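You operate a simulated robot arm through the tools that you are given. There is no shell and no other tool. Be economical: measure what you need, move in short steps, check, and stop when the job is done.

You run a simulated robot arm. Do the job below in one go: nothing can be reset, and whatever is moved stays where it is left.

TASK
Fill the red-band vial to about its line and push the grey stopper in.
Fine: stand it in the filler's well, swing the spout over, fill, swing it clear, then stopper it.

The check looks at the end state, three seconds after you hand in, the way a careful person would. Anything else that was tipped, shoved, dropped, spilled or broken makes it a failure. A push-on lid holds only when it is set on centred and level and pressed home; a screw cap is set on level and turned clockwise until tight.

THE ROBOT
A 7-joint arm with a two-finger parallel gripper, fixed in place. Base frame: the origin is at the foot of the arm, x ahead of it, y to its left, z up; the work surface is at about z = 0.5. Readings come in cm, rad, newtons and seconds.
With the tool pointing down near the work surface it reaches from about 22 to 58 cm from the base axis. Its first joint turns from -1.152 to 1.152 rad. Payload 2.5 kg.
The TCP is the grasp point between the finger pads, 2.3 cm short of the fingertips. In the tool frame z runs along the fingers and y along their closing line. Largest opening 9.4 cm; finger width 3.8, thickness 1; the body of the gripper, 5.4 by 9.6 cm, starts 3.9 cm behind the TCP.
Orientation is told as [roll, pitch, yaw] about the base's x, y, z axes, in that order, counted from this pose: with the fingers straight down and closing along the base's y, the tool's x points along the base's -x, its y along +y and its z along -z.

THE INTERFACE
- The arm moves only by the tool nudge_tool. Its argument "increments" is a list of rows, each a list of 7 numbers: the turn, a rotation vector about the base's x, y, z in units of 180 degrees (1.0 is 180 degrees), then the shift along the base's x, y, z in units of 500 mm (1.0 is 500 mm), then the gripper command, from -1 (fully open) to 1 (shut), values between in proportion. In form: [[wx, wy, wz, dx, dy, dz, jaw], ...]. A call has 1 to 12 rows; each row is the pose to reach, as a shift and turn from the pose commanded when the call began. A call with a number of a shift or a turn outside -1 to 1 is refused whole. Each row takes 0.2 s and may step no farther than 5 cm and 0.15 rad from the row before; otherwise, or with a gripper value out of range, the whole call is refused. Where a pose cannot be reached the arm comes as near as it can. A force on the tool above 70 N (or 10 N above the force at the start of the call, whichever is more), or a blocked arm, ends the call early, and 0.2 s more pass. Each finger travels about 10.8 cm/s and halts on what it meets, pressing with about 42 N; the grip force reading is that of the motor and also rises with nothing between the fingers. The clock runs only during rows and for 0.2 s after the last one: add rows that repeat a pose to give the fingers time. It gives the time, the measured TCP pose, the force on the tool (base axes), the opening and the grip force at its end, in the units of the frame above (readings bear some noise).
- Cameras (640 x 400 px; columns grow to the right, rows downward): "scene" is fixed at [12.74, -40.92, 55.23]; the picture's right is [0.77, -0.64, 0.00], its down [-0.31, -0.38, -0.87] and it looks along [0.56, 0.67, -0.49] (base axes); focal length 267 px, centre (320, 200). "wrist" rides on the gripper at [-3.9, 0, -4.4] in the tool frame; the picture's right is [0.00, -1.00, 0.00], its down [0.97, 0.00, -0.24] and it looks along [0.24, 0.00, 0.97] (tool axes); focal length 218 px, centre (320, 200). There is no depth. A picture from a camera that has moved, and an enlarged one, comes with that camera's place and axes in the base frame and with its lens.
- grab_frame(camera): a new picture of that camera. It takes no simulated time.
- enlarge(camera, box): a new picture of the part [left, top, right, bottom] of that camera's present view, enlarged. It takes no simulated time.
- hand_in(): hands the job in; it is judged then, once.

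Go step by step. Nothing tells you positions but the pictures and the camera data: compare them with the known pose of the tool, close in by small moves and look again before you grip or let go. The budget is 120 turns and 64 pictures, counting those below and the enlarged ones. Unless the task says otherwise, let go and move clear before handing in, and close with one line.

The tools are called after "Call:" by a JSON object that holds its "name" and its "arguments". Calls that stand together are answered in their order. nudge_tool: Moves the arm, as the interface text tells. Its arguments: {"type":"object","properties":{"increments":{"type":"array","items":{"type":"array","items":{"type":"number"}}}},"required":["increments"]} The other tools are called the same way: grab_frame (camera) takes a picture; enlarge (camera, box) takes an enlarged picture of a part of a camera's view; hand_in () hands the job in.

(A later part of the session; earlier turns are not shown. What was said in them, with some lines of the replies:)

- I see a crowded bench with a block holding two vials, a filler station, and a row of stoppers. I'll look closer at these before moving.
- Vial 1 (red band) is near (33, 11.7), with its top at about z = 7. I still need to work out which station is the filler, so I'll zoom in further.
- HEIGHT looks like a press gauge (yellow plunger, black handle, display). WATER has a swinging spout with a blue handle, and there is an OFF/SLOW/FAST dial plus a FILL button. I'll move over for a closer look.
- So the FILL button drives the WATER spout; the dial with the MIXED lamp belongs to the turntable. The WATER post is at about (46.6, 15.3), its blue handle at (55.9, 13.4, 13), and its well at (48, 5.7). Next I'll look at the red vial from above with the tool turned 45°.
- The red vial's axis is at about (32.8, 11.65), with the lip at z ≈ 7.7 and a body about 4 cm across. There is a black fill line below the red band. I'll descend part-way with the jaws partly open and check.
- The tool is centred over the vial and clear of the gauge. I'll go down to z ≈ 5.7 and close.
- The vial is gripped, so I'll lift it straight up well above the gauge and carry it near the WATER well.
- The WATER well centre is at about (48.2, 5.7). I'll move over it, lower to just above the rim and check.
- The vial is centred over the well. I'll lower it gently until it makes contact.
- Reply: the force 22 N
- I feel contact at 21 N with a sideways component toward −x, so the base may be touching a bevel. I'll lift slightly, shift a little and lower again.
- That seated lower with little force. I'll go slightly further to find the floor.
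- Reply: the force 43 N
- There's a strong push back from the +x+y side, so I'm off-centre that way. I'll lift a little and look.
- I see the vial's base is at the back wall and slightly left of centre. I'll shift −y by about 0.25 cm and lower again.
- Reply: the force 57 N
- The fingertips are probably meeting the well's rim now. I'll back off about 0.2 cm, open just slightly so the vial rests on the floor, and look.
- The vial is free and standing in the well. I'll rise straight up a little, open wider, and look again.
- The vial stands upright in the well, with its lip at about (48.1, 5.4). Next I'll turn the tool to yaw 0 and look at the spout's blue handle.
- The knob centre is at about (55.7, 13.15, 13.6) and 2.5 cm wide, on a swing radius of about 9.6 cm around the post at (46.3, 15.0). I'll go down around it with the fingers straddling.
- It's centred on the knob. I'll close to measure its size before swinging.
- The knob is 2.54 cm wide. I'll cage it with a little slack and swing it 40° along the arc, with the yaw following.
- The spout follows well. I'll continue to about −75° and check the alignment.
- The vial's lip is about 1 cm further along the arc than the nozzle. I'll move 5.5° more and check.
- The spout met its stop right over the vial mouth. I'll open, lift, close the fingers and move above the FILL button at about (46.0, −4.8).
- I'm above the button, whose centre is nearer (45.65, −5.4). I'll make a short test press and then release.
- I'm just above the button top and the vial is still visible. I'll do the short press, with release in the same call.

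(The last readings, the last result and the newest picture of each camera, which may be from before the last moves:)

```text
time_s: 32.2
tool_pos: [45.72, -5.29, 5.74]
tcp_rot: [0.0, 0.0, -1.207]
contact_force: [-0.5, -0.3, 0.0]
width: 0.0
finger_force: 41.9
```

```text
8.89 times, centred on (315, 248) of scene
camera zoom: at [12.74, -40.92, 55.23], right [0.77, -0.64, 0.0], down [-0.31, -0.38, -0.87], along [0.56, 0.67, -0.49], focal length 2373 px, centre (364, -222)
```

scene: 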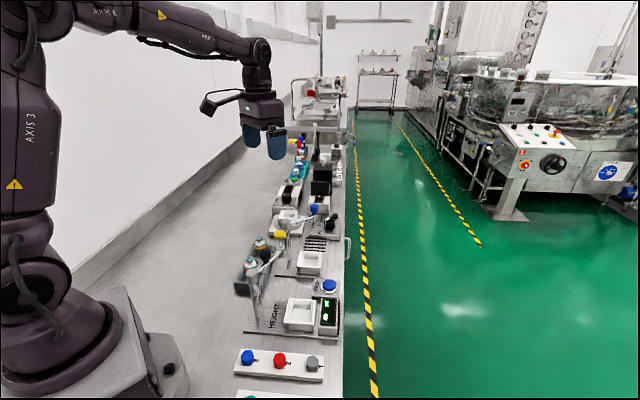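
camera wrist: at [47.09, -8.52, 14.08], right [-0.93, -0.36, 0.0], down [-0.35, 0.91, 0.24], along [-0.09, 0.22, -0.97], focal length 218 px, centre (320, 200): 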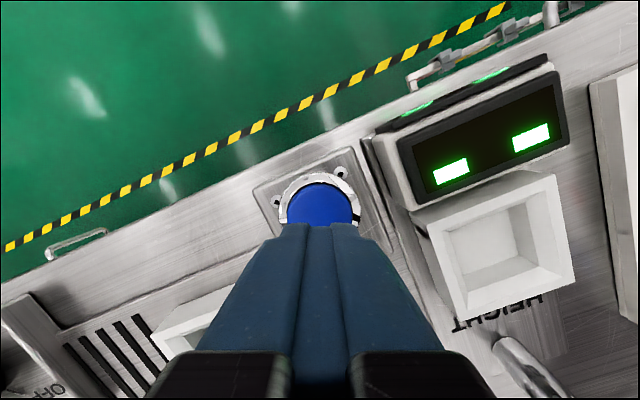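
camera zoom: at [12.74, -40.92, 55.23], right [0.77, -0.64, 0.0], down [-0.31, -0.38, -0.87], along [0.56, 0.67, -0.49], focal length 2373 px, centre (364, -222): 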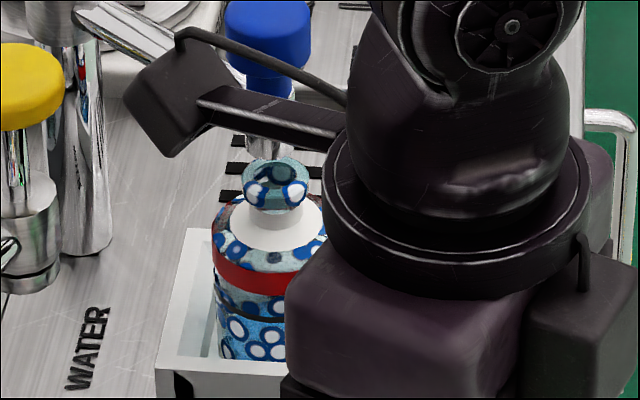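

Call:
{"name": "enlarge", "arguments": {"camera": "scene", "box": [306, 238, 324, 268]}}

```text
13.33 times, centred on (315, 253) of scene
camera zoom: at [12.74, -40.92, 55.23], right [0.77, -0.64, 0.0], down [-0.31, -0.38, -0.87], along [0.56, 0.67, -0.49], focal length 3559 px, centre (387, -507)
```

zoom: 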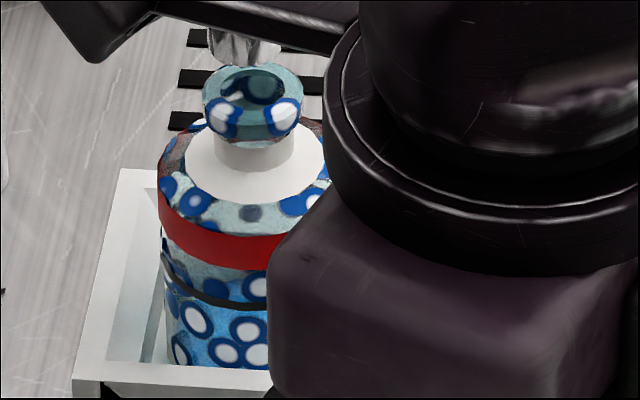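

The vial's look has changed and it seems to hold blue liquid now, but the level isn't clear. I'll move the arm aside for an unobstructed view.

Call:
{"name": "nudge_tool", "arguments": {"increments": [[0, 0, 0, 0, 0, 0.06, 1], [0, 0, 0, 0.08, -0.02, 0.08, 1], [0, 0, 0, 0.14, -0.04, 0.08, 1]]}}

Call:
{"name": "enlarge", "arguments": {"camera": "scene", "box": [300, 225, 335, 270]}}

```text
time_s: 33.0
tool_pos: [52.55, -7.51, 9.88]
tcp_rot: [-0.002, 0.001, -1.207]
contact_force: [-0.5, 0.1, 0.6]
width: 0.0
finger_force: 41.9
```

```text
8.89 times, centred on (318, 248) of scene
camera zoom: at [12.73, -40.91, 55.23], right [0.77, -0.64, 0.0], down [-0.31, -0.38, -0.87], along [0.56, 0.67, -0.49], focal length 2373 px, centre (342, -222)
```

zoom: 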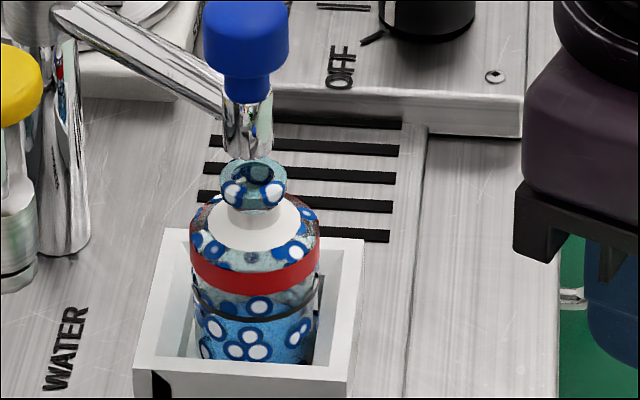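

Call:
{"name": "enlarge", "arguments": {"camera": "scene", "box": [306, 248, 322, 268]}}

```text
16.00 times, centred on (314, 258) of scene
camera zoom: at [12.73, -40.91, 55.23], right [0.77, -0.64, 0.0], down [-0.31, -0.38, -0.87], along [0.56, 0.67, -0.49], focal length 4271 px, centre (416, -728)
```

zoom: 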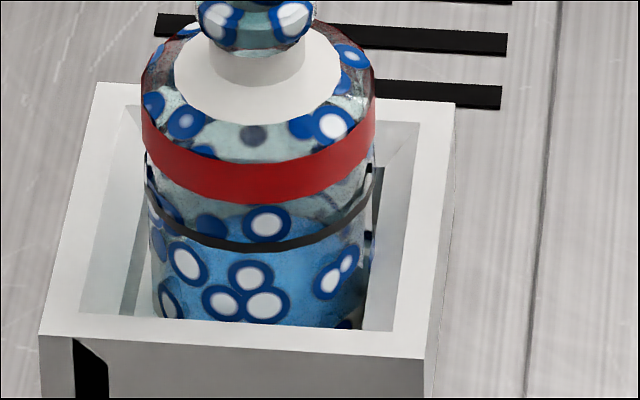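

The liquid appears to be partway up, below the black line. I'll wait briefly to see whether flow has stopped.

Call:
{"name": "nudge_tool", "arguments": {"increments": [[0, 0, 0, 0, 0, 0, 1], [0, 0, 0, 0, 0, 0, 1]]}}

Call:
{"name": "enlarge", "arguments": {"camera": "scene", "box": [306, 248, 322, 268]}}

```text
time_s: 33.6
tool_pos: [52.58, -7.62, 10.01]
tcp_rot: [0.0, 0.001, -1.205]
contact_force: [-0.5, -0.4, -0.3]
width: 0.01
finger_force: 42.0
```

```text
16.00 times, centred on (314, 258) of scene
camera zoom: at [12.74, -40.92, 55.23], right [0.77, -0.64, 0.0], down [-0.31, -0.38, -0.87], along [0.56, 0.67, -0.49], focal length 4271 px, centre (416, -728)
```

zoom: 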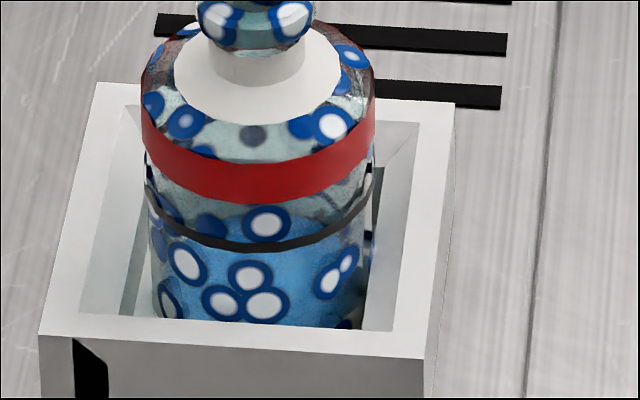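

The level is stable, so flow occurs only while the button is held. I estimate it's at about 40% of the height to the line. I'll go back and press again briefly.

Call:
{"name": "nudge_tool", "arguments": {"increments": [[0, 0, 0, -0.08, 0.02, 0, 1], [0, 0, 0, -0.14, 0.04, -0.02, 1], [0, 0, 0, -0.14, 0.04, -0.08, 1], [0, 0, 0, -0.14, 0.04, -0.09, 1], [0, 0, 0, -0.14, 0.04, -0.093, 1], [0, 0, 0, -0.14, 0.04, -0.08, 1], [0, 0, 0, -0.14, 0.04, -0.02, 1], [0, 0, 0, -0.08, 0.02, 0, 1], [0, 0, 0, 0, 0, 0, 1]]}}

Call:
{"name": "enlarge", "arguments": {"camera": "scene", "box": [306, 248, 322, 268]}}

```text
time_s: 35.6
tool_pos: [52.85, -7.33, 9.91]
tcp_rot: [-0.001, 0.001, -1.205]
contact_force: [-0.2, 0.1, 0.4]
width: 0.0
finger_force: 42.0
```

```text
16.00 times, centred on (314, 258) of scene
camera zoom: at [12.73, -40.91, 55.23], right [0.77, -0.64, 0.0], down [-0.31, -0.38, -0.87], along [0.56, 0.67, -0.49], focal length 4271 px, centre (416, -728)
```

zoom: 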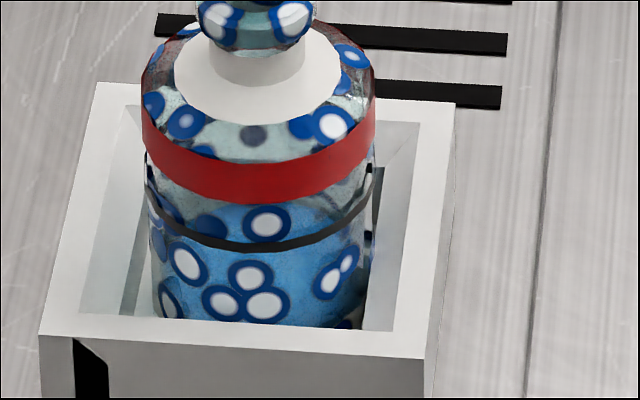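

The level rose only a little, about 0.3 cm, so it's still about 1.9 cm below the line. I'll hold the button about 0.4 s longer.

Call:
{"name": "nudge_tool", "arguments": {"increments": [[0, 0, 0, -0.08, 0.02, 0, 1], [0, 0, 0, -0.14, 0.04, -0.02, 1], [0, 0, 0, -0.14, 0.04, -0.08, 1], [0, 0, 0, -0.14, 0.04, -0.09, 1], [0, 0, 0, -0.14, 0.04, -0.093, 1], [0, 0, 0, -0.14, 0.04, -0.093, 1], [0, 0, 0, -0.14, 0.04, -0.093, 1], [0, 0, 0, -0.14, 0.04, -0.08, 1], [0, 0, 0, -0.14, 0.04, -0.02, 1], [0, 0, 0, -0.08, 0.02, 0, 1], [0, 0, 0, 0, 0, 0, 1]]}}

Call:
{"name": "enlarge", "arguments": {"camera": "scene", "box": [306, 248, 322, 268]}}

```text
time_s: 38.0
tool_pos: [52.62, -7.34, 9.79]
tcp_rot: [-0.002, -0.001, -1.207]
contact_force: [-0.5, -0.1, 0.6]
width: 0.01
finger_force: 41.6
```

```text
16.00 times, centred on (314, 258) of scene
camera zoom: at [12.73, -40.91, 55.23], right [0.77, -0.64, 0.0], down [-0.31, -0.38, -0.87], along [0.56, 0.67, -0.49], focal length 4271 px, centre (416, -728)
```

zoom: 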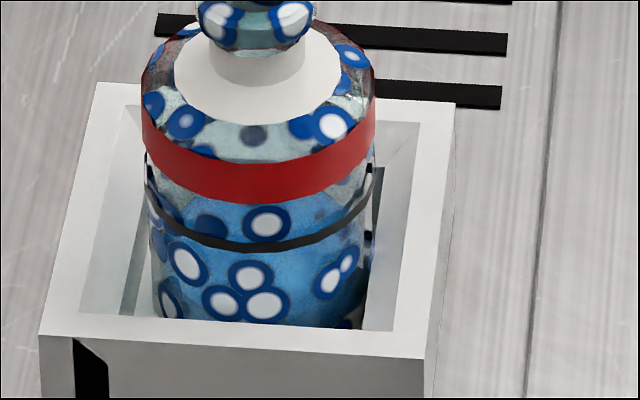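

The level is rising at roughly 1 cm/s and I estimate it's 1.2 cm below the line. I'll hold it slightly longer this time.

Call:
{"name": "nudge_tool", "arguments": {"increments": [[0, 0, 0, -0.08, 0.02, 0, 1], [0, 0, 0, -0.14, 0.04, -0.03, 1], [0, 0, 0, -0.14, 0.04, -0.08, 1], [0, 0, 0, -0.14, 0.04, -0.09, 1], [0, 0, 0, -0.14, 0.04, -0.093, 1], [0, 0, 0, -0.14, 0.04, -0.093, 1], [0, 0, 0, -0.14, 0.04, -0.093, 1], [0, 0, 0, -0.14, 0.04, -0.093, 1], [0, 0, 0, -0.14, 0.04, -0.08, 1], [0, 0, 0, -0.14, 0.04, -0.02, 1], [0, 0, 0, -0.08, 0.02, 0, 1], [0, 0, 0, 0, 0, 0, 1]]}}

Call:
{"name": "enlarge", "arguments": {"camera": "scene", "box": [306, 248, 322, 268]}}

```text
time_s: 40.6
tool_pos: [52.78, -7.45, 9.91]
tcp_rot: [0.001, 0.0, -1.206]
contact_force: [0.2, -0.3, -0.3]
width: 0.0
finger_force: 41.9
```

```text
16.00 times, centred on (314, 258) of scene
camera zoom: at [12.73, -40.91, 55.23], right [0.77, -0.64, 0.0], down [-0.31, -0.38, -0.87], along [0.56, 0.67, -0.49], focal length 4271 px, centre (416, -728)
```

zoom: 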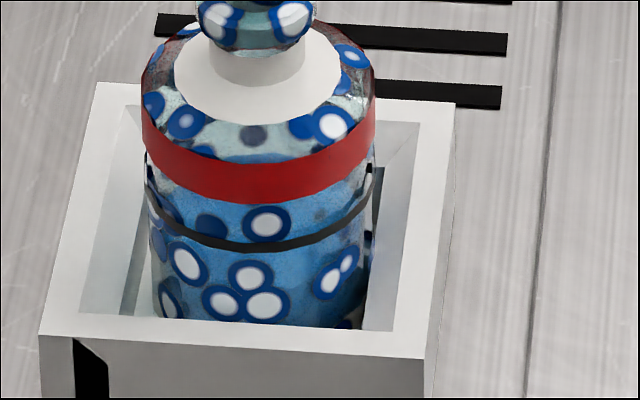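

The back edge of the surface is just visible above the red band, so I estimate about 1.1 cm left at roughly 0.45 cm/s. I'll press for about 1.4 s next.

Call:
{"name": "nudge_tool", "arguments": {"increments": [[0, 0, 0, -0.08, 0.02, 0, 1], [0, 0, 0, -0.14, 0.04, -0.03, 1], [0, 0, 0, -0.14, 0.04, -0.08, 1], [0, 0, 0, -0.14, 0.04, -0.09, 1], [0, 0, 0, -0.14, 0.04, -0.093, 1], [0, 0, 0, -0.14, 0.04, -0.093, 1], [0, 0, 0, -0.14, 0.04, -0.093, 1], [0, 0, 0, -0.14, 0.04, -0.093, 1], [0, 0, 0, -0.14, 0.04, -0.093, 1], [0, 0, 0, -0.14, 0.04, -0.093, 1], [0, 0, 0, -0.14, 0.04, -0.08, 1], [0, 0, 0, -0.14, 0.04, -0.02, 1]]}}

Call:
{"name": "nudge_tool", "arguments": {"increments": [[0, 0, 0, 0.06, -0.02, 0.02, 1], [0, 0, 0, 0.14, -0.04, 0.02, 1]]}}

Call:
{"name": "enlarge", "arguments": {"camera": "scene", "box": [306, 248, 322, 268]}}

```text
time_s: 43.2
tool_pos: [45.84, -5.51, 8.85]
tcp_rot: [-0.001, -0.001, -1.208]
contact_force: [-0.2, 0.1, -0.7]
width: 0.0
finger_force: 42.4
```

```text
time_s: 43.8
tool_pos: [52.86, -7.39, 9.89]
tcp_rot: [0.0, 0.0, -1.205]
contact_force: [-0.5, -0.7, -0.3]
width: 0.01
finger_force: 41.9
```

```text
16.00 times, centred on (314, 258) of scene
camera zoom: at [12.73, -40.91, 55.23], right [0.77, -0.64, 0.0], down [-0.31, -0.38, -0.87], along [0.56, 0.67, -0.49], focal length 4271 px, centre (416, -728)
```

zoom: 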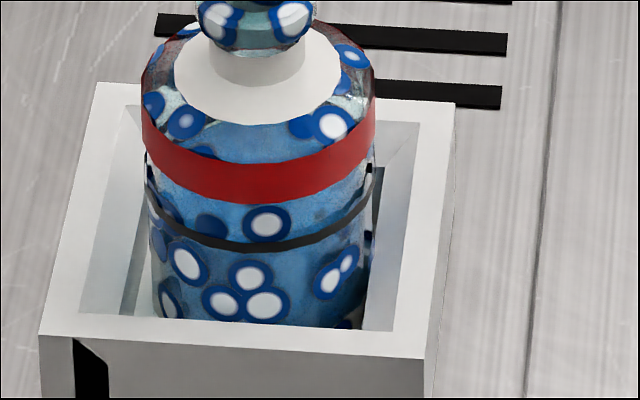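

Call:
{"name": "enlarge", "arguments": {"camera": "scene", "box": [308, 249, 317, 256]}}

```text
16.00 times, centred on (312, 252) of scene
camera zoom: at [12.73, -40.91, 55.23], right [0.77, -0.64, 0.0], down [-0.31, -0.38, -0.87], along [0.56, 0.67, -0.49], focal length 4271 px, centre (440, -640)
```

zoom: 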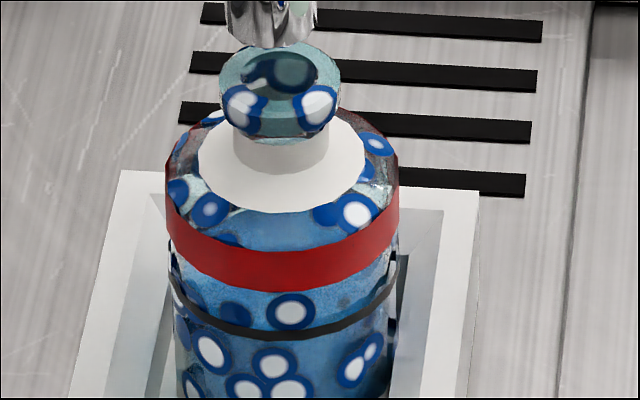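

I estimate the surface is about 0.4 cm below the line. One more press of about 0.6 s should bring it there.

Call:
{"name": "nudge_tool", "arguments": {"increments": [[0, 0, 0, -0.08, 0.02, 0, 1], [0, 0, 0, -0.14, 0.04, -0.03, 1], [0, 0, 0, -0.14, 0.04, -0.08, 1], [0, 0, 0, -0.14, 0.04, -0.09, 1], [0, 0, 0, -0.14, 0.04, -0.093, 1], [0, 0, 0, -0.14, 0.04, -0.093, 1], [0, 0, 0, -0.14, 0.04, -0.08, 1], [0, 0, 0, -0.14, 0.04, -0.02, 1], [0, 0, 0, -0.08, 0.02, 0, 1], [0, 0, 0, 0, 0, 0, 1]]}}

Call:
{"name": "enlarge", "arguments": {"camera": "scene", "box": [308, 249, 317, 256]}}

```text
time_s: 46.0
tool_pos: [52.7, -7.48, 9.75]
tcp_rot: [-0.001, 0.001, -1.206]
contact_force: [0.3, 0.2, 0.4]
width: 0.0
finger_force: 42.0
```

```text
16.00 times, centred on (312, 252) of scene
camera zoom: at [12.73, -40.91, 55.23], right [0.77, -0.64, 0.0], down [-0.31, -0.38, -0.87], along [0.56, 0.67, -0.49], focal length 4271 px, centre (440, -640)
```

zoom: 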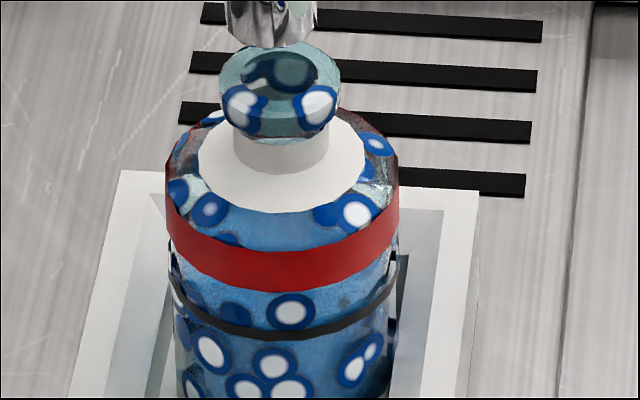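

The level now looks to be at the line. Next I'll return to the blue knob from above, cage it and swing the spout back clear.

Call:
{"name": "nudge_tool", "arguments": {"increments": [[0, 0, 0, 0, 0, 0.09, 0.5], [0, 0, 0, 0, 0, 0.185, 0.0], [0, 0, 0, -0.03, 0.06, 0.2, -0.02], [0, 0, 0, -0.05, 0.13, 0.2, -0.02], [0, 0, 0, -0.08, 0.2, 0.2, -0.02], [0, 0, 0, -0.096, 0.259, 0.2, -0.02], [0, 0, 0, -0.096, 0.259, 0.2, -0.02], [0, 0, 0, -0.096, 0.259, 0.13, -0.02], [0, 0, 0, -0.096, 0.259, 0.074, -0.02], [0, 0, 0, -0.096, 0.259, 0.074, 0.41], [0, 0, 0, -0.096, 0.259, 0.074, 0.41]]}}

Call:
{"name": "grab_frame", "arguments": {"camera": "wrist"}}

```text
time_s: 48.4
tool_pos: [48.01, 5.57, 13.44]
tcp_rot: [-0.002, 0.001, -1.205]
contact_force: [0.0, 0.4, 0.2]
width: 2.78
finger_force: 0.1
```

```text
10 pictures are left
camera wrist: at [49.37, 1.89, 17.96], right [-0.93, -0.36, 0.0], down [-0.35, 0.91, 0.24], along [-0.09, 0.22, -0.97], focal length 218 px, centre (320, 200)
```

wrist: 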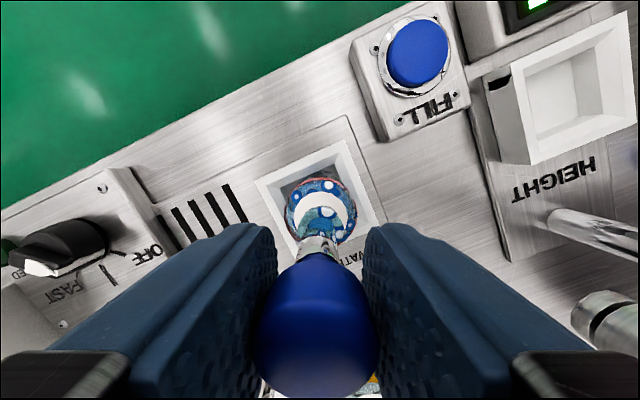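

The knob is caged and the vial below looks fine. I'll swing the spout back by 64°, then release and rise.

Call:
{"name": "nudge_tool", "arguments": {"increments": [[0, 0, 0.0444, 0.026, 0.0062, 0, 0.41], [0, 0, 0.0889, 0.0508, 0.016, 0, 0.41], [0, 0, 0.1333, 0.0742, 0.0292, 0, 0.41], [0, 0, 0.1778, 0.0954, 0.0454, 0, 0.41], [0, 0, 0.2222, 0.114, 0.0646, 0, 0.41], [0, 0, 0.2667, 0.13, 0.086, 0, 0.41], [0, 0, 0.3111, 0.1428, 0.1096, 0, 0.41], [0, 0, 0.3556, 0.1522, 0.1346, 0, 0.41], [0, 0, 0.3556, 0.1522, 0.1346, 0, 0.1], [0, 0, 0.3556, 0.1522, 0.1346, 0, -0.2], [0, 0, 0.3556, 0.1522, 0.1346, 0.09, -0.2], [0, 0, 0.3556, 0.1522, 0.1346, 0.18, -0.2]]}}

```text
time_s: 51.0
tool_pos: [55.53, 12.34, 22.83]
tcp_rot: [-0.001, 0.0, -0.088]
contact_force: [-0.5, 0.6, -1.0]
width: 5.65
finger_force: 0.1
```

The spout is clear. I'll travel high over to the grey stopper near (31, −17.2) with yaw −45° and hover to look.

Call:
{"name": "nudge_tool", "arguments": {"increments": [[0, 0, -0.022, -0.048, -0.058, 0.02, -0.2], [0, 0, -0.044, -0.096, -0.117, 0.02, -0.2], [0, 0, -0.066, -0.144, -0.176, 0.02, -0.2], [0, 0, -0.088, -0.192, -0.234, 0.02, -0.2], [0, 0, -0.11, -0.24, -0.293, 0.02, -0.2], [0, 0, -0.132, -0.288, -0.352, 0.02, -0.2], [0, 0, -0.154, -0.336, -0.41, 0.02, -0.2], [0, 0, -0.176, -0.384, -0.469, 0.02, -0.2], [0, 0, -0.198, -0.432, -0.527, 0.0, -0.2], [0, 0, -0.222, -0.48, -0.586, -0.06, -0.2], [0, 0, -0.222, -0.48, -0.586, -0.14, -0.2], [0, 0, -0.222, -0.48, -0.586, -0.2, -0.2]]}}

Call:
{"name": "grab_frame", "arguments": {"camera": "wrist"}}

```text
time_s: 53.6
tool_pos: [31.59, -17.24, 12.47]
tcp_rot: [-0.001, 0.001, -0.787]
contact_force: [-0.3, 0.7, -0.4]
width: 5.66
finger_force: 0.1
```

```text
9 pictures are left
camera wrist: at [34.36, -20.0, 16.96], right [-0.71, -0.71, 0.0], down [-0.69, 0.69, 0.24], along [-0.17, 0.17, -0.97], focal length 218 px, centre (320, 200)
```

wrist: 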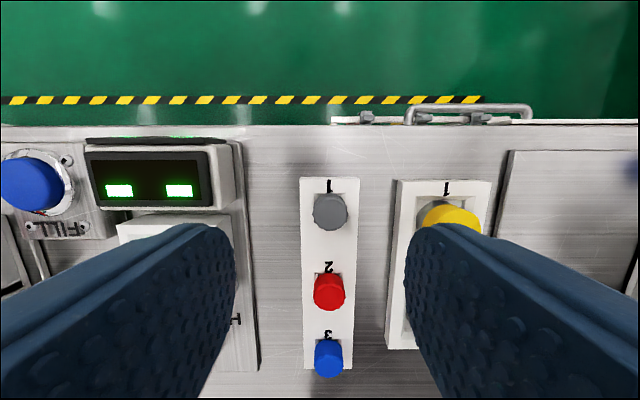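

The grey stopper is at about (31.05, −17.75) and 2.1 cm wide. I'll narrow the jaws to 4.2 cm, because the next rack is close, and descend part-way.

Call:
{"name": "nudge_tool", "arguments": {"increments": [[0, 0, 0, -0.01, -0.01, 0, 0.1], [0, 0, 0, -0.01, -0.01, -0.06, 0.1], [0, 0, 0, -0.01, -0.01, -0.115, 0.1], [0, 0, 0, -0.01, -0.01, -0.115, 0.1]]}}

Call:
{"name": "grab_frame", "arguments": {"camera": "wrist"}}

```text
time_s: 54.6
tool_pos: [31.28, -17.66, 6.83]
tcp_rot: [0.0, -0.002, -0.786]
contact_force: [0.8, 0.1, 0.6]
width: 4.26
finger_force: 0.0
```

```text
8 pictures are left
camera wrist: at [33.88, -20.46, 11.32], right [-0.71, -0.71, 0.0], down [-0.69, 0.69, 0.24], along [-0.17, 0.17, -0.97], focal length 218 px, centre (320, 200)
```

wrist: 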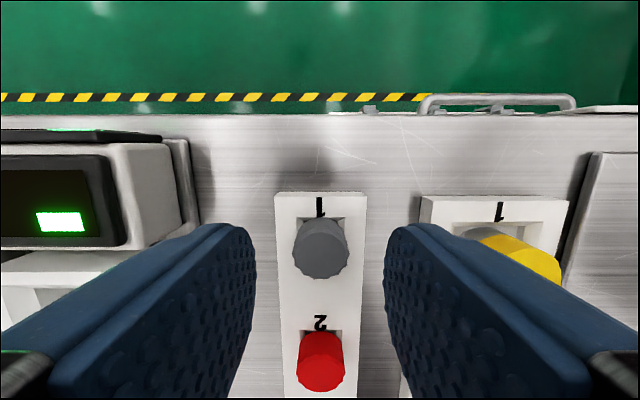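

It's centred. I'll descend to z ≈ 4.5 and grip the stopper head.

Call:
{"name": "nudge_tool", "arguments": {"increments": [[0, 0, 0, 0.001, -0.001, -0.025, 0.1], [0, 0, 0, 0.001, -0.001, -0.045, 0.1], [0, 0, 0, 0.001, -0.001, -0.045, 0.4], [0, 0, 0, 0.001, -0.001, -0.045, 0.8], [0, 0, 0, 0.001, -0.001, -0.045, 0.8], [0, 0, 0, 0.001, -0.001, -0.045, 0.8]]}}

```text
time_s: 56.0
tool_pos: [31.22, -17.71, 4.55]
tcp_rot: [-0.001, 0.0, -0.787]
contact_force: [-4.1, -5.5, 1.6]
width: 1.71
finger_force: 41.8
```

It's gripped at 1.71 cm. I'll lift straight up and look at how the stopper sits in the fingers.

Call:
{"name": "nudge_tool", "arguments": {"increments": [[0, 0, 0, 0, 0, 0.015, 0.8], [0, 0, 0, 0, 0, 0.04, 0.8], [0, 0, 0, 0, 0, 0.1, 0.8], [0, 0, 0, 0, 0, 0.19, 0.8], [0, 0, 0, 0, 0, 0.28, 0.8], [0, 0, 0, 0, 0, 0.37, 0.8], [0, 0, 0, 0, 0, 0.37, 0.8]]}}

Call:
{"name": "enlarge", "arguments": {"camera": "scene", "box": [220, 160, 340, 260]}}

Call:
{"name": "grab_frame", "arguments": {"camera": "wrist"}}

```text
time_s: 57.6
tool_pos: [31.08, -17.56, 23.15]
tcp_rot: [0.001, -0.001, -0.786]
contact_force: [0.5, 1.2, 0.3]
width: 1.7
finger_force: 41.8
```

```text
4.00 times, centred on (280, 210) of scene
camera zoom: at [12.73, -40.92, 55.23], right [0.77, -0.64, 0.0], down [-0.31, -0.38, -0.87], along [0.56, 0.67, -0.49], focal length 1068 px, centre (480, 160)
```

zoom: 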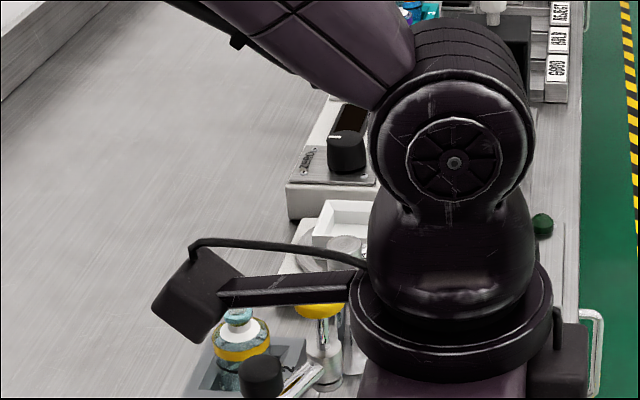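

```text
6 pictures are left
camera wrist: at [33.78, -20.42, 27.61], right [-0.71, -0.71, 0.0], down [-0.69, 0.69, 0.24], along [-0.17, 0.17, -0.97], focal length 218 px, centre (320, 200)
```

wrist: 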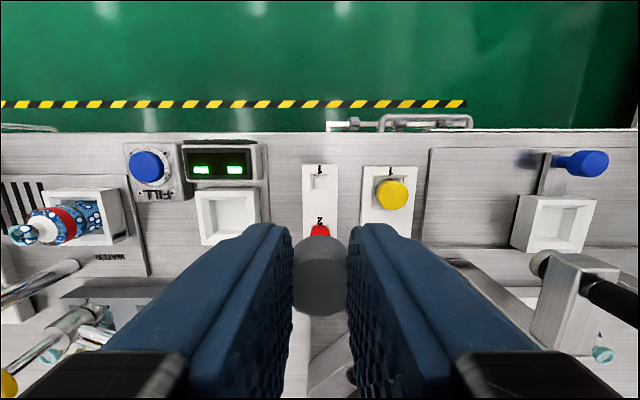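

Call:
{"name": "enlarge", "arguments": {"camera": "wrist", "box": [270, 215, 370, 330]}}

```text
3.48 times, centred on (320, 272) of wrist
camera zoom: at [33.78, -20.42, 27.61], right [-0.71, -0.71, 0.0], down [-0.69, 0.69, 0.24], along [-0.17, 0.17, -0.97], focal length 759 px, centre (320, -52)
```

zoom: 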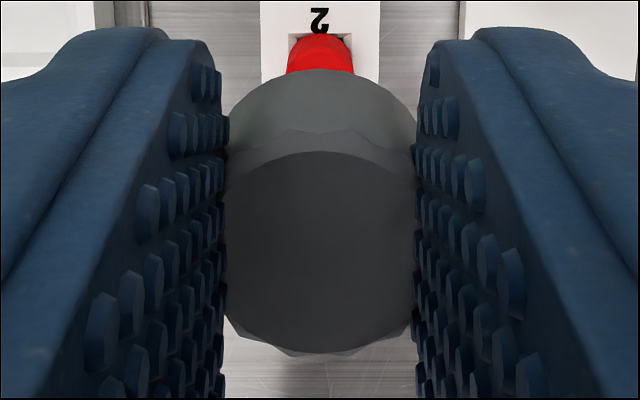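

The stopper is held level. I'll carry it high to above the red vial at about (48.05, 5.55), lower to z ≈ 12.5 and compare alignment in both views.

Call:
{"name": "nudge_tool", "arguments": {"increments": [[0, 0, 0, 0.042, 0.058, 0, 0.8], [0, 0, 0, 0.085, 0.116, 0, 0.8], [0, 0, 0, 0.127, 0.174, 0, 0.8], [0, 0, 0, 0.17, 0.232, 0, 0.8], [0, 0, 0, 0.212, 0.29, 0, 0.8], [0, 0, 0, 0.254, 0.348, 0, 0.8], [0, 0, 0, 0.297, 0.406, 0, 0.8], [0, 0, 0, 0.339, 0.464, 0, 0.8], [0, 0, 0, 0.339, 0.464, -0.08, 0.8], [0, 0, 0, 0.339, 0.464, -0.16, 0.8], [0, 0, 0, 0.339, 0.464, -0.213, 0.8], [0, 0, 0, 0.339, 0.464, -0.213, 0.8]]}}

Call:
{"name": "enlarge", "arguments": {"camera": "scene", "box": [300, 225, 332, 265]}}

Call:
{"name": "enlarge", "arguments": {"camera": "wrist", "box": [250, 180, 390, 330]}}

```text
time_s: 60.2
tool_pos: [48.15, 5.57, 12.44]
tcp_rot: [0.001, -0.003, -0.786]
contact_force: [-1.8, 0.0, 13.3]
width: 1.7
finger_force: 42.1
```

```text
10.00 times, centred on (316, 245) of scene
camera zoom: at [12.73, -40.92, 55.24], right [0.77, -0.64, 0.0], down [-0.31, -0.38, -0.87], along [0.56, 0.67, -0.49], focal length 2669 px, centre (360, -250)
```

zoom: 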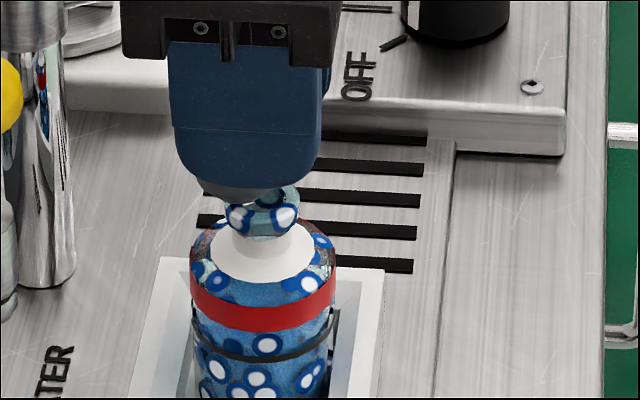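

```text
2.67 times, centred on (320, 255) of wrist
camera zoom: at [50.74, 2.81, 16.85], right [-0.71, -0.71, 0.0], down [-0.69, 0.69, 0.24], along [-0.17, 0.17, -0.97], focal length 582 px, centre (320, 53)
```

zoom: 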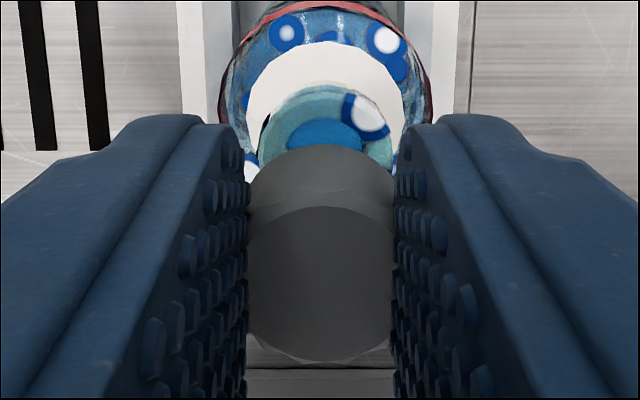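

The stopper just touched the lip. In both views it's about 0.5 cm too far toward (−x, +y), so I'll lift 1 cm, shift by (+0.33, −0.38) and check again.

Call:
{"name": "nudge_tool", "arguments": {"increments": [[0, 0, 0, 0, 0, 0.01, 0.8], [0, 0, 0, 0, 0, 0.02, 0.8], [0, 0, 0, 0.0066, -0.0076, 0.02, 0.8], [0, 0, 0, 0.0066, -0.0076, 0.012, 0.8], [0, 0, 0, 0.0066, -0.0076, 0.012, 0.8]]}}

Call:
{"name": "enlarge", "arguments": {"camera": "scene", "box": [306, 235, 324, 255]}}

```text
time_s: 61.4
tool_pos: [48.43, 5.07, 13.01]
tcp_rot: [0.001, -0.001, -0.785]
contact_force: [0.4, 0.9, -0.5]
width: 1.7
finger_force: 42.5
```

```text
16.00 times, centred on (315, 245) of scene
camera zoom: at [12.74, -40.92, 55.23], right [0.77, -0.64, 0.0], down [-0.31, -0.38, -0.87], along [0.56, 0.67, -0.49], focal length 4271 px, centre (400, -520)
```

zoom: 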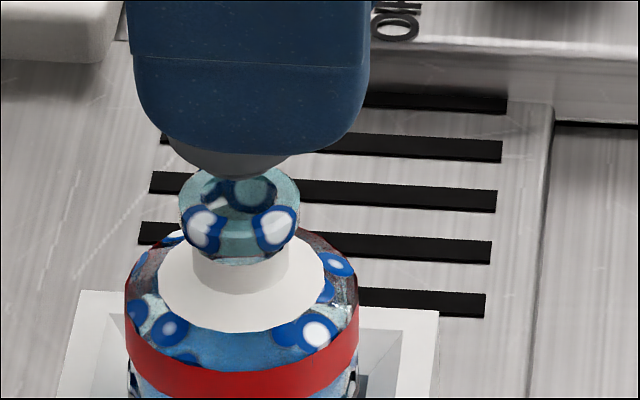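

It's now within about 0.1 cm. I'll make a small final shift and check in the wrist view.

Call:
{"name": "nudge_tool", "arguments": {"increments": [[0, 0, 0, 0.0012, -0.0018, 0, 0.8], [0, 0, 0, 0.0012, -0.0018, -0.006, 0.8], [0, 0, 0, 0.0012, -0.0018, -0.006, 0.8]]}}

Call:
{"name": "enlarge", "arguments": {"camera": "wrist", "box": [270, 180, 370, 270]}}

```text
time_s: 62.2
tool_pos: [48.46, 5.07, 12.66]
tcp_rot: [0.0, -0.001, -0.786]
contact_force: [-1.1, -0.7, 0.3]
width: 1.7
finger_force: 42.1
```

```text
4.44 times, centred on (320, 225) of wrist
camera zoom: at [51.1, 2.41, 17.23], right [-0.71, -0.71, 0.0], down [-0.69, 0.69, 0.24], along [-0.17, 0.17, -0.97], focal length 970 px, centre (320, 89)
```

zoom: 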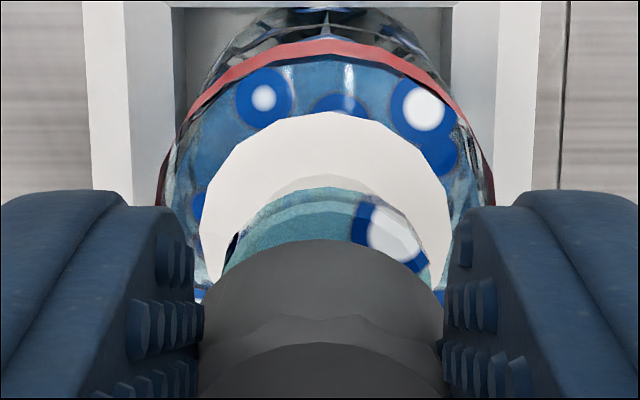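

Alignment looks within a millimetre. I'll apply a tiny correction and lower gently to feel for the entry.

Call:
{"name": "nudge_tool", "arguments": {"increments": [[0, 0, 0, -0.0006, -0.0006, -0.003, 0.8], [0, 0, 0, -0.0006, -0.0006, -0.006, 0.8], [0, 0, 0, -0.0006, -0.0006, -0.009, 0.8], [0, 0, 0, -0.0006, -0.0006, -0.012, 0.8]]}}

```text
time_s: 63.2
tool_pos: [48.37, 5.18, 12.05]
tcp_rot: [0.0, 0.0, -0.786]
contact_force: [0.5, 0.1, 2.1]
width: 1.7
finger_force: 42.8
```

It has gone lower than the earlier contact height with almost no force, so the plug is entering. I'll continue down.

Call:
{"name": "nudge_tool", "arguments": {"increments": [[0, 0, 0, 0, 0, -0.004, 0.8], [0, 0, 0, 0, 0, -0.008, 0.8], [0, 0, 0, 0, 0, -0.012, 0.8], [0, 0, 0, 0, 0, -0.016, 0.8]]}}

```text
time_s: 64.2
tool_pos: [48.69, 5.13, 11.69]
tcp_rot: [0.007, -0.005, -0.785]
contact_force: [-6.6, -0.8, 40.7]
width: 1.72
finger_force: 42.4
```

Resistance is at 41 N, so it's pressing in. I'll push further.

Call:
{"name": "nudge_tool", "arguments": {"increments": [[0, 0, 0, 0, 0, -0.003, 0.8], [0, 0, 0, 0, 0, -0.006, 0.8], [0, 0, 0, 0, 0, -0.009, 0.8], [0, 0, 0, 0, 0, -0.009, 0.8]]}}

```text
time_s: 65.2
tool_pos: [48.66, 5.14, 11.28]
tcp_rot: [0.011, -0.006, -0.786]
contact_force: [-7.0, -1.7, 48.0]
width: 1.74
finger_force: 41.8
```

Call:
{"name": "nudge_tool", "arguments": {"increments": [[0, 0, 0, 0, 0, -0.004, 0.8], [0, 0, 0, 0, 0, -0.008, 0.8], [0, 0, 0, 0, 0, -0.012, 0.8], [0, 0, 0, 0, 0, -0.012, 0.8]]}}

```text
time_s: 66.2
tool_pos: [48.68, 5.22, 10.73]
tcp_rot: [0.009, -0.007, -0.787]
contact_force: [-5.6, -0.8, 45.9]
width: 1.77
finger_force: 42.1
```

The force has plateaued at about 47 N, which could mean the grip is slipping on the stopper. I'll release, rise, close the fingers and press on top with the closed tips.

Call:
{"name": "nudge_tool", "arguments": {"increments": [[0, 0, 0, 0, 0, 0.008, 0.8], [0, 0, 0, 0, 0, 0.008, 0.5], [0, 0, 0, 0, 0, 0.008, 0.2], [0, 0, 0, 0, 0, 0.008, 0.2], [0, 0, 0, 0, 0, 0.05, 0.2], [0, 0, 0, 0, 0, 0.12, 0.2], [0, 0, 0, 0, 0, 0.12, 0.6], [0, 0, 0, 0, 0, 0.12, 1], [0, 0, 0, 0, 0, 0.12, 1]]}}

```text
time_s: 68.2
tool_pos: [48.45, 5.17, 16.16]
tcp_rot: [-0.002, 0.001, -0.786]
contact_force: [-0.1, 0.0, 0.0]
width: 0.01
finger_force: 42.1
```

Call:
{"name": "nudge_tool", "arguments": {"increments": [[0, 0, 0, 0, 0, -0.03, 1], [0, 0, 0, 0, 0, -0.045, 1], [0, 0, 0, 0, 0, -0.051, 1], [0, 0, 0, 0, 0, -0.057, 1], [0, 0, 0, 0, 0, -0.063, 1], [0, 0, 0, 0, 0, -0.069, 1], [0, 0, 0, 0, 0, -0.073, 1], [0, 0, 0, 0, 0, -0.077, 1]]}}

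```text
time_s: 70.0
tool_pos: [48.36, 5.03, 12.37]
tcp_rot: [-0.002, -0.001, -0.787]
contact_force: [0.3, 0.1, 0.1]
width: 0.01
finger_force: 41.9
```

Call:
{"name": "nudge_tool", "arguments": {"increments": [[0, 0, 0, 0, 0, -0.005, 1], [0, 0, 0, 0, 0, -0.01, 1], [0, 0, 0, 0, 0, -0.015, 1], [0, 0, 0, 0, 0, -0.02, 1], [0, 0, 0, 0, 0, -0.024, 1]]}}

```text
time_s: 71.1
tool_pos: [48.89, 5.18, 12.27]
tcp_rot: [0.016, -0.012, -0.785]
contact_force: [-4.3, -0.6, 17.0]
width: 0.0
finger_force: 42.3
stopped in row 5: the force on the tool passed its limit (the readings are from after the stop); the commanded pose is now the measured one
```

Contact on the stopper's top hit the 70 N limit at tip height ≈ 10 with almost no travel, so it seems to be home. I'll rise and use the last picture to confirm.

Call:
{"name": "nudge_tool", "arguments": {"increments": [[0, 0, 0, 0, 0, 0.03, 1], [0, 0, 0, 0, 0, 0.1, 1], [0, 0, 0, 0, 0, 0.18, 1], [0, 0, 0, 0, 0, 0.22, 1], [0, 0, 0, 0, 0, 0.22, 1]]}}

Call:
{"name": "enlarge", "arguments": {"camera": "scene", "box": [300, 230, 330, 268]}}

```text
time_s: 72.3
tool_pos: [48.69, 5.2, 23.22]
tcp_rot: [0.011, -0.009, -0.787]
contact_force: [1.0, -0.5, -0.3]
width: 0.0
finger_force: 42.0
```

```text
10.53 times, centred on (315, 249) of scene
camera zoom: at [12.74, -40.92, 55.23], right [0.77, -0.64, 0.0], down [-0.31, -0.38, -0.87], along [0.56, 0.67, -0.49], focal length 2810 px, centre (373, -316)
```

zoom: 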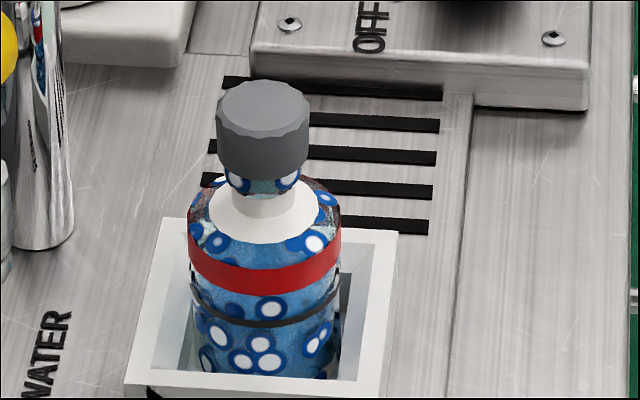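

The stopper sits level and centred on the red-band vial with its head down on the lip. The liquid is at about the line, the spout is clear and the arm is away, so I'm handing in.

Call:
{"name": "hand_in", "arguments": {}}

```text
The job is handed in.
```

I filled the red-band vial to about its line and pushed the grey stopper in level, down to the lip. The vial is still in the filler's well with the spout swung clear, and I saw nothing else disturbed.
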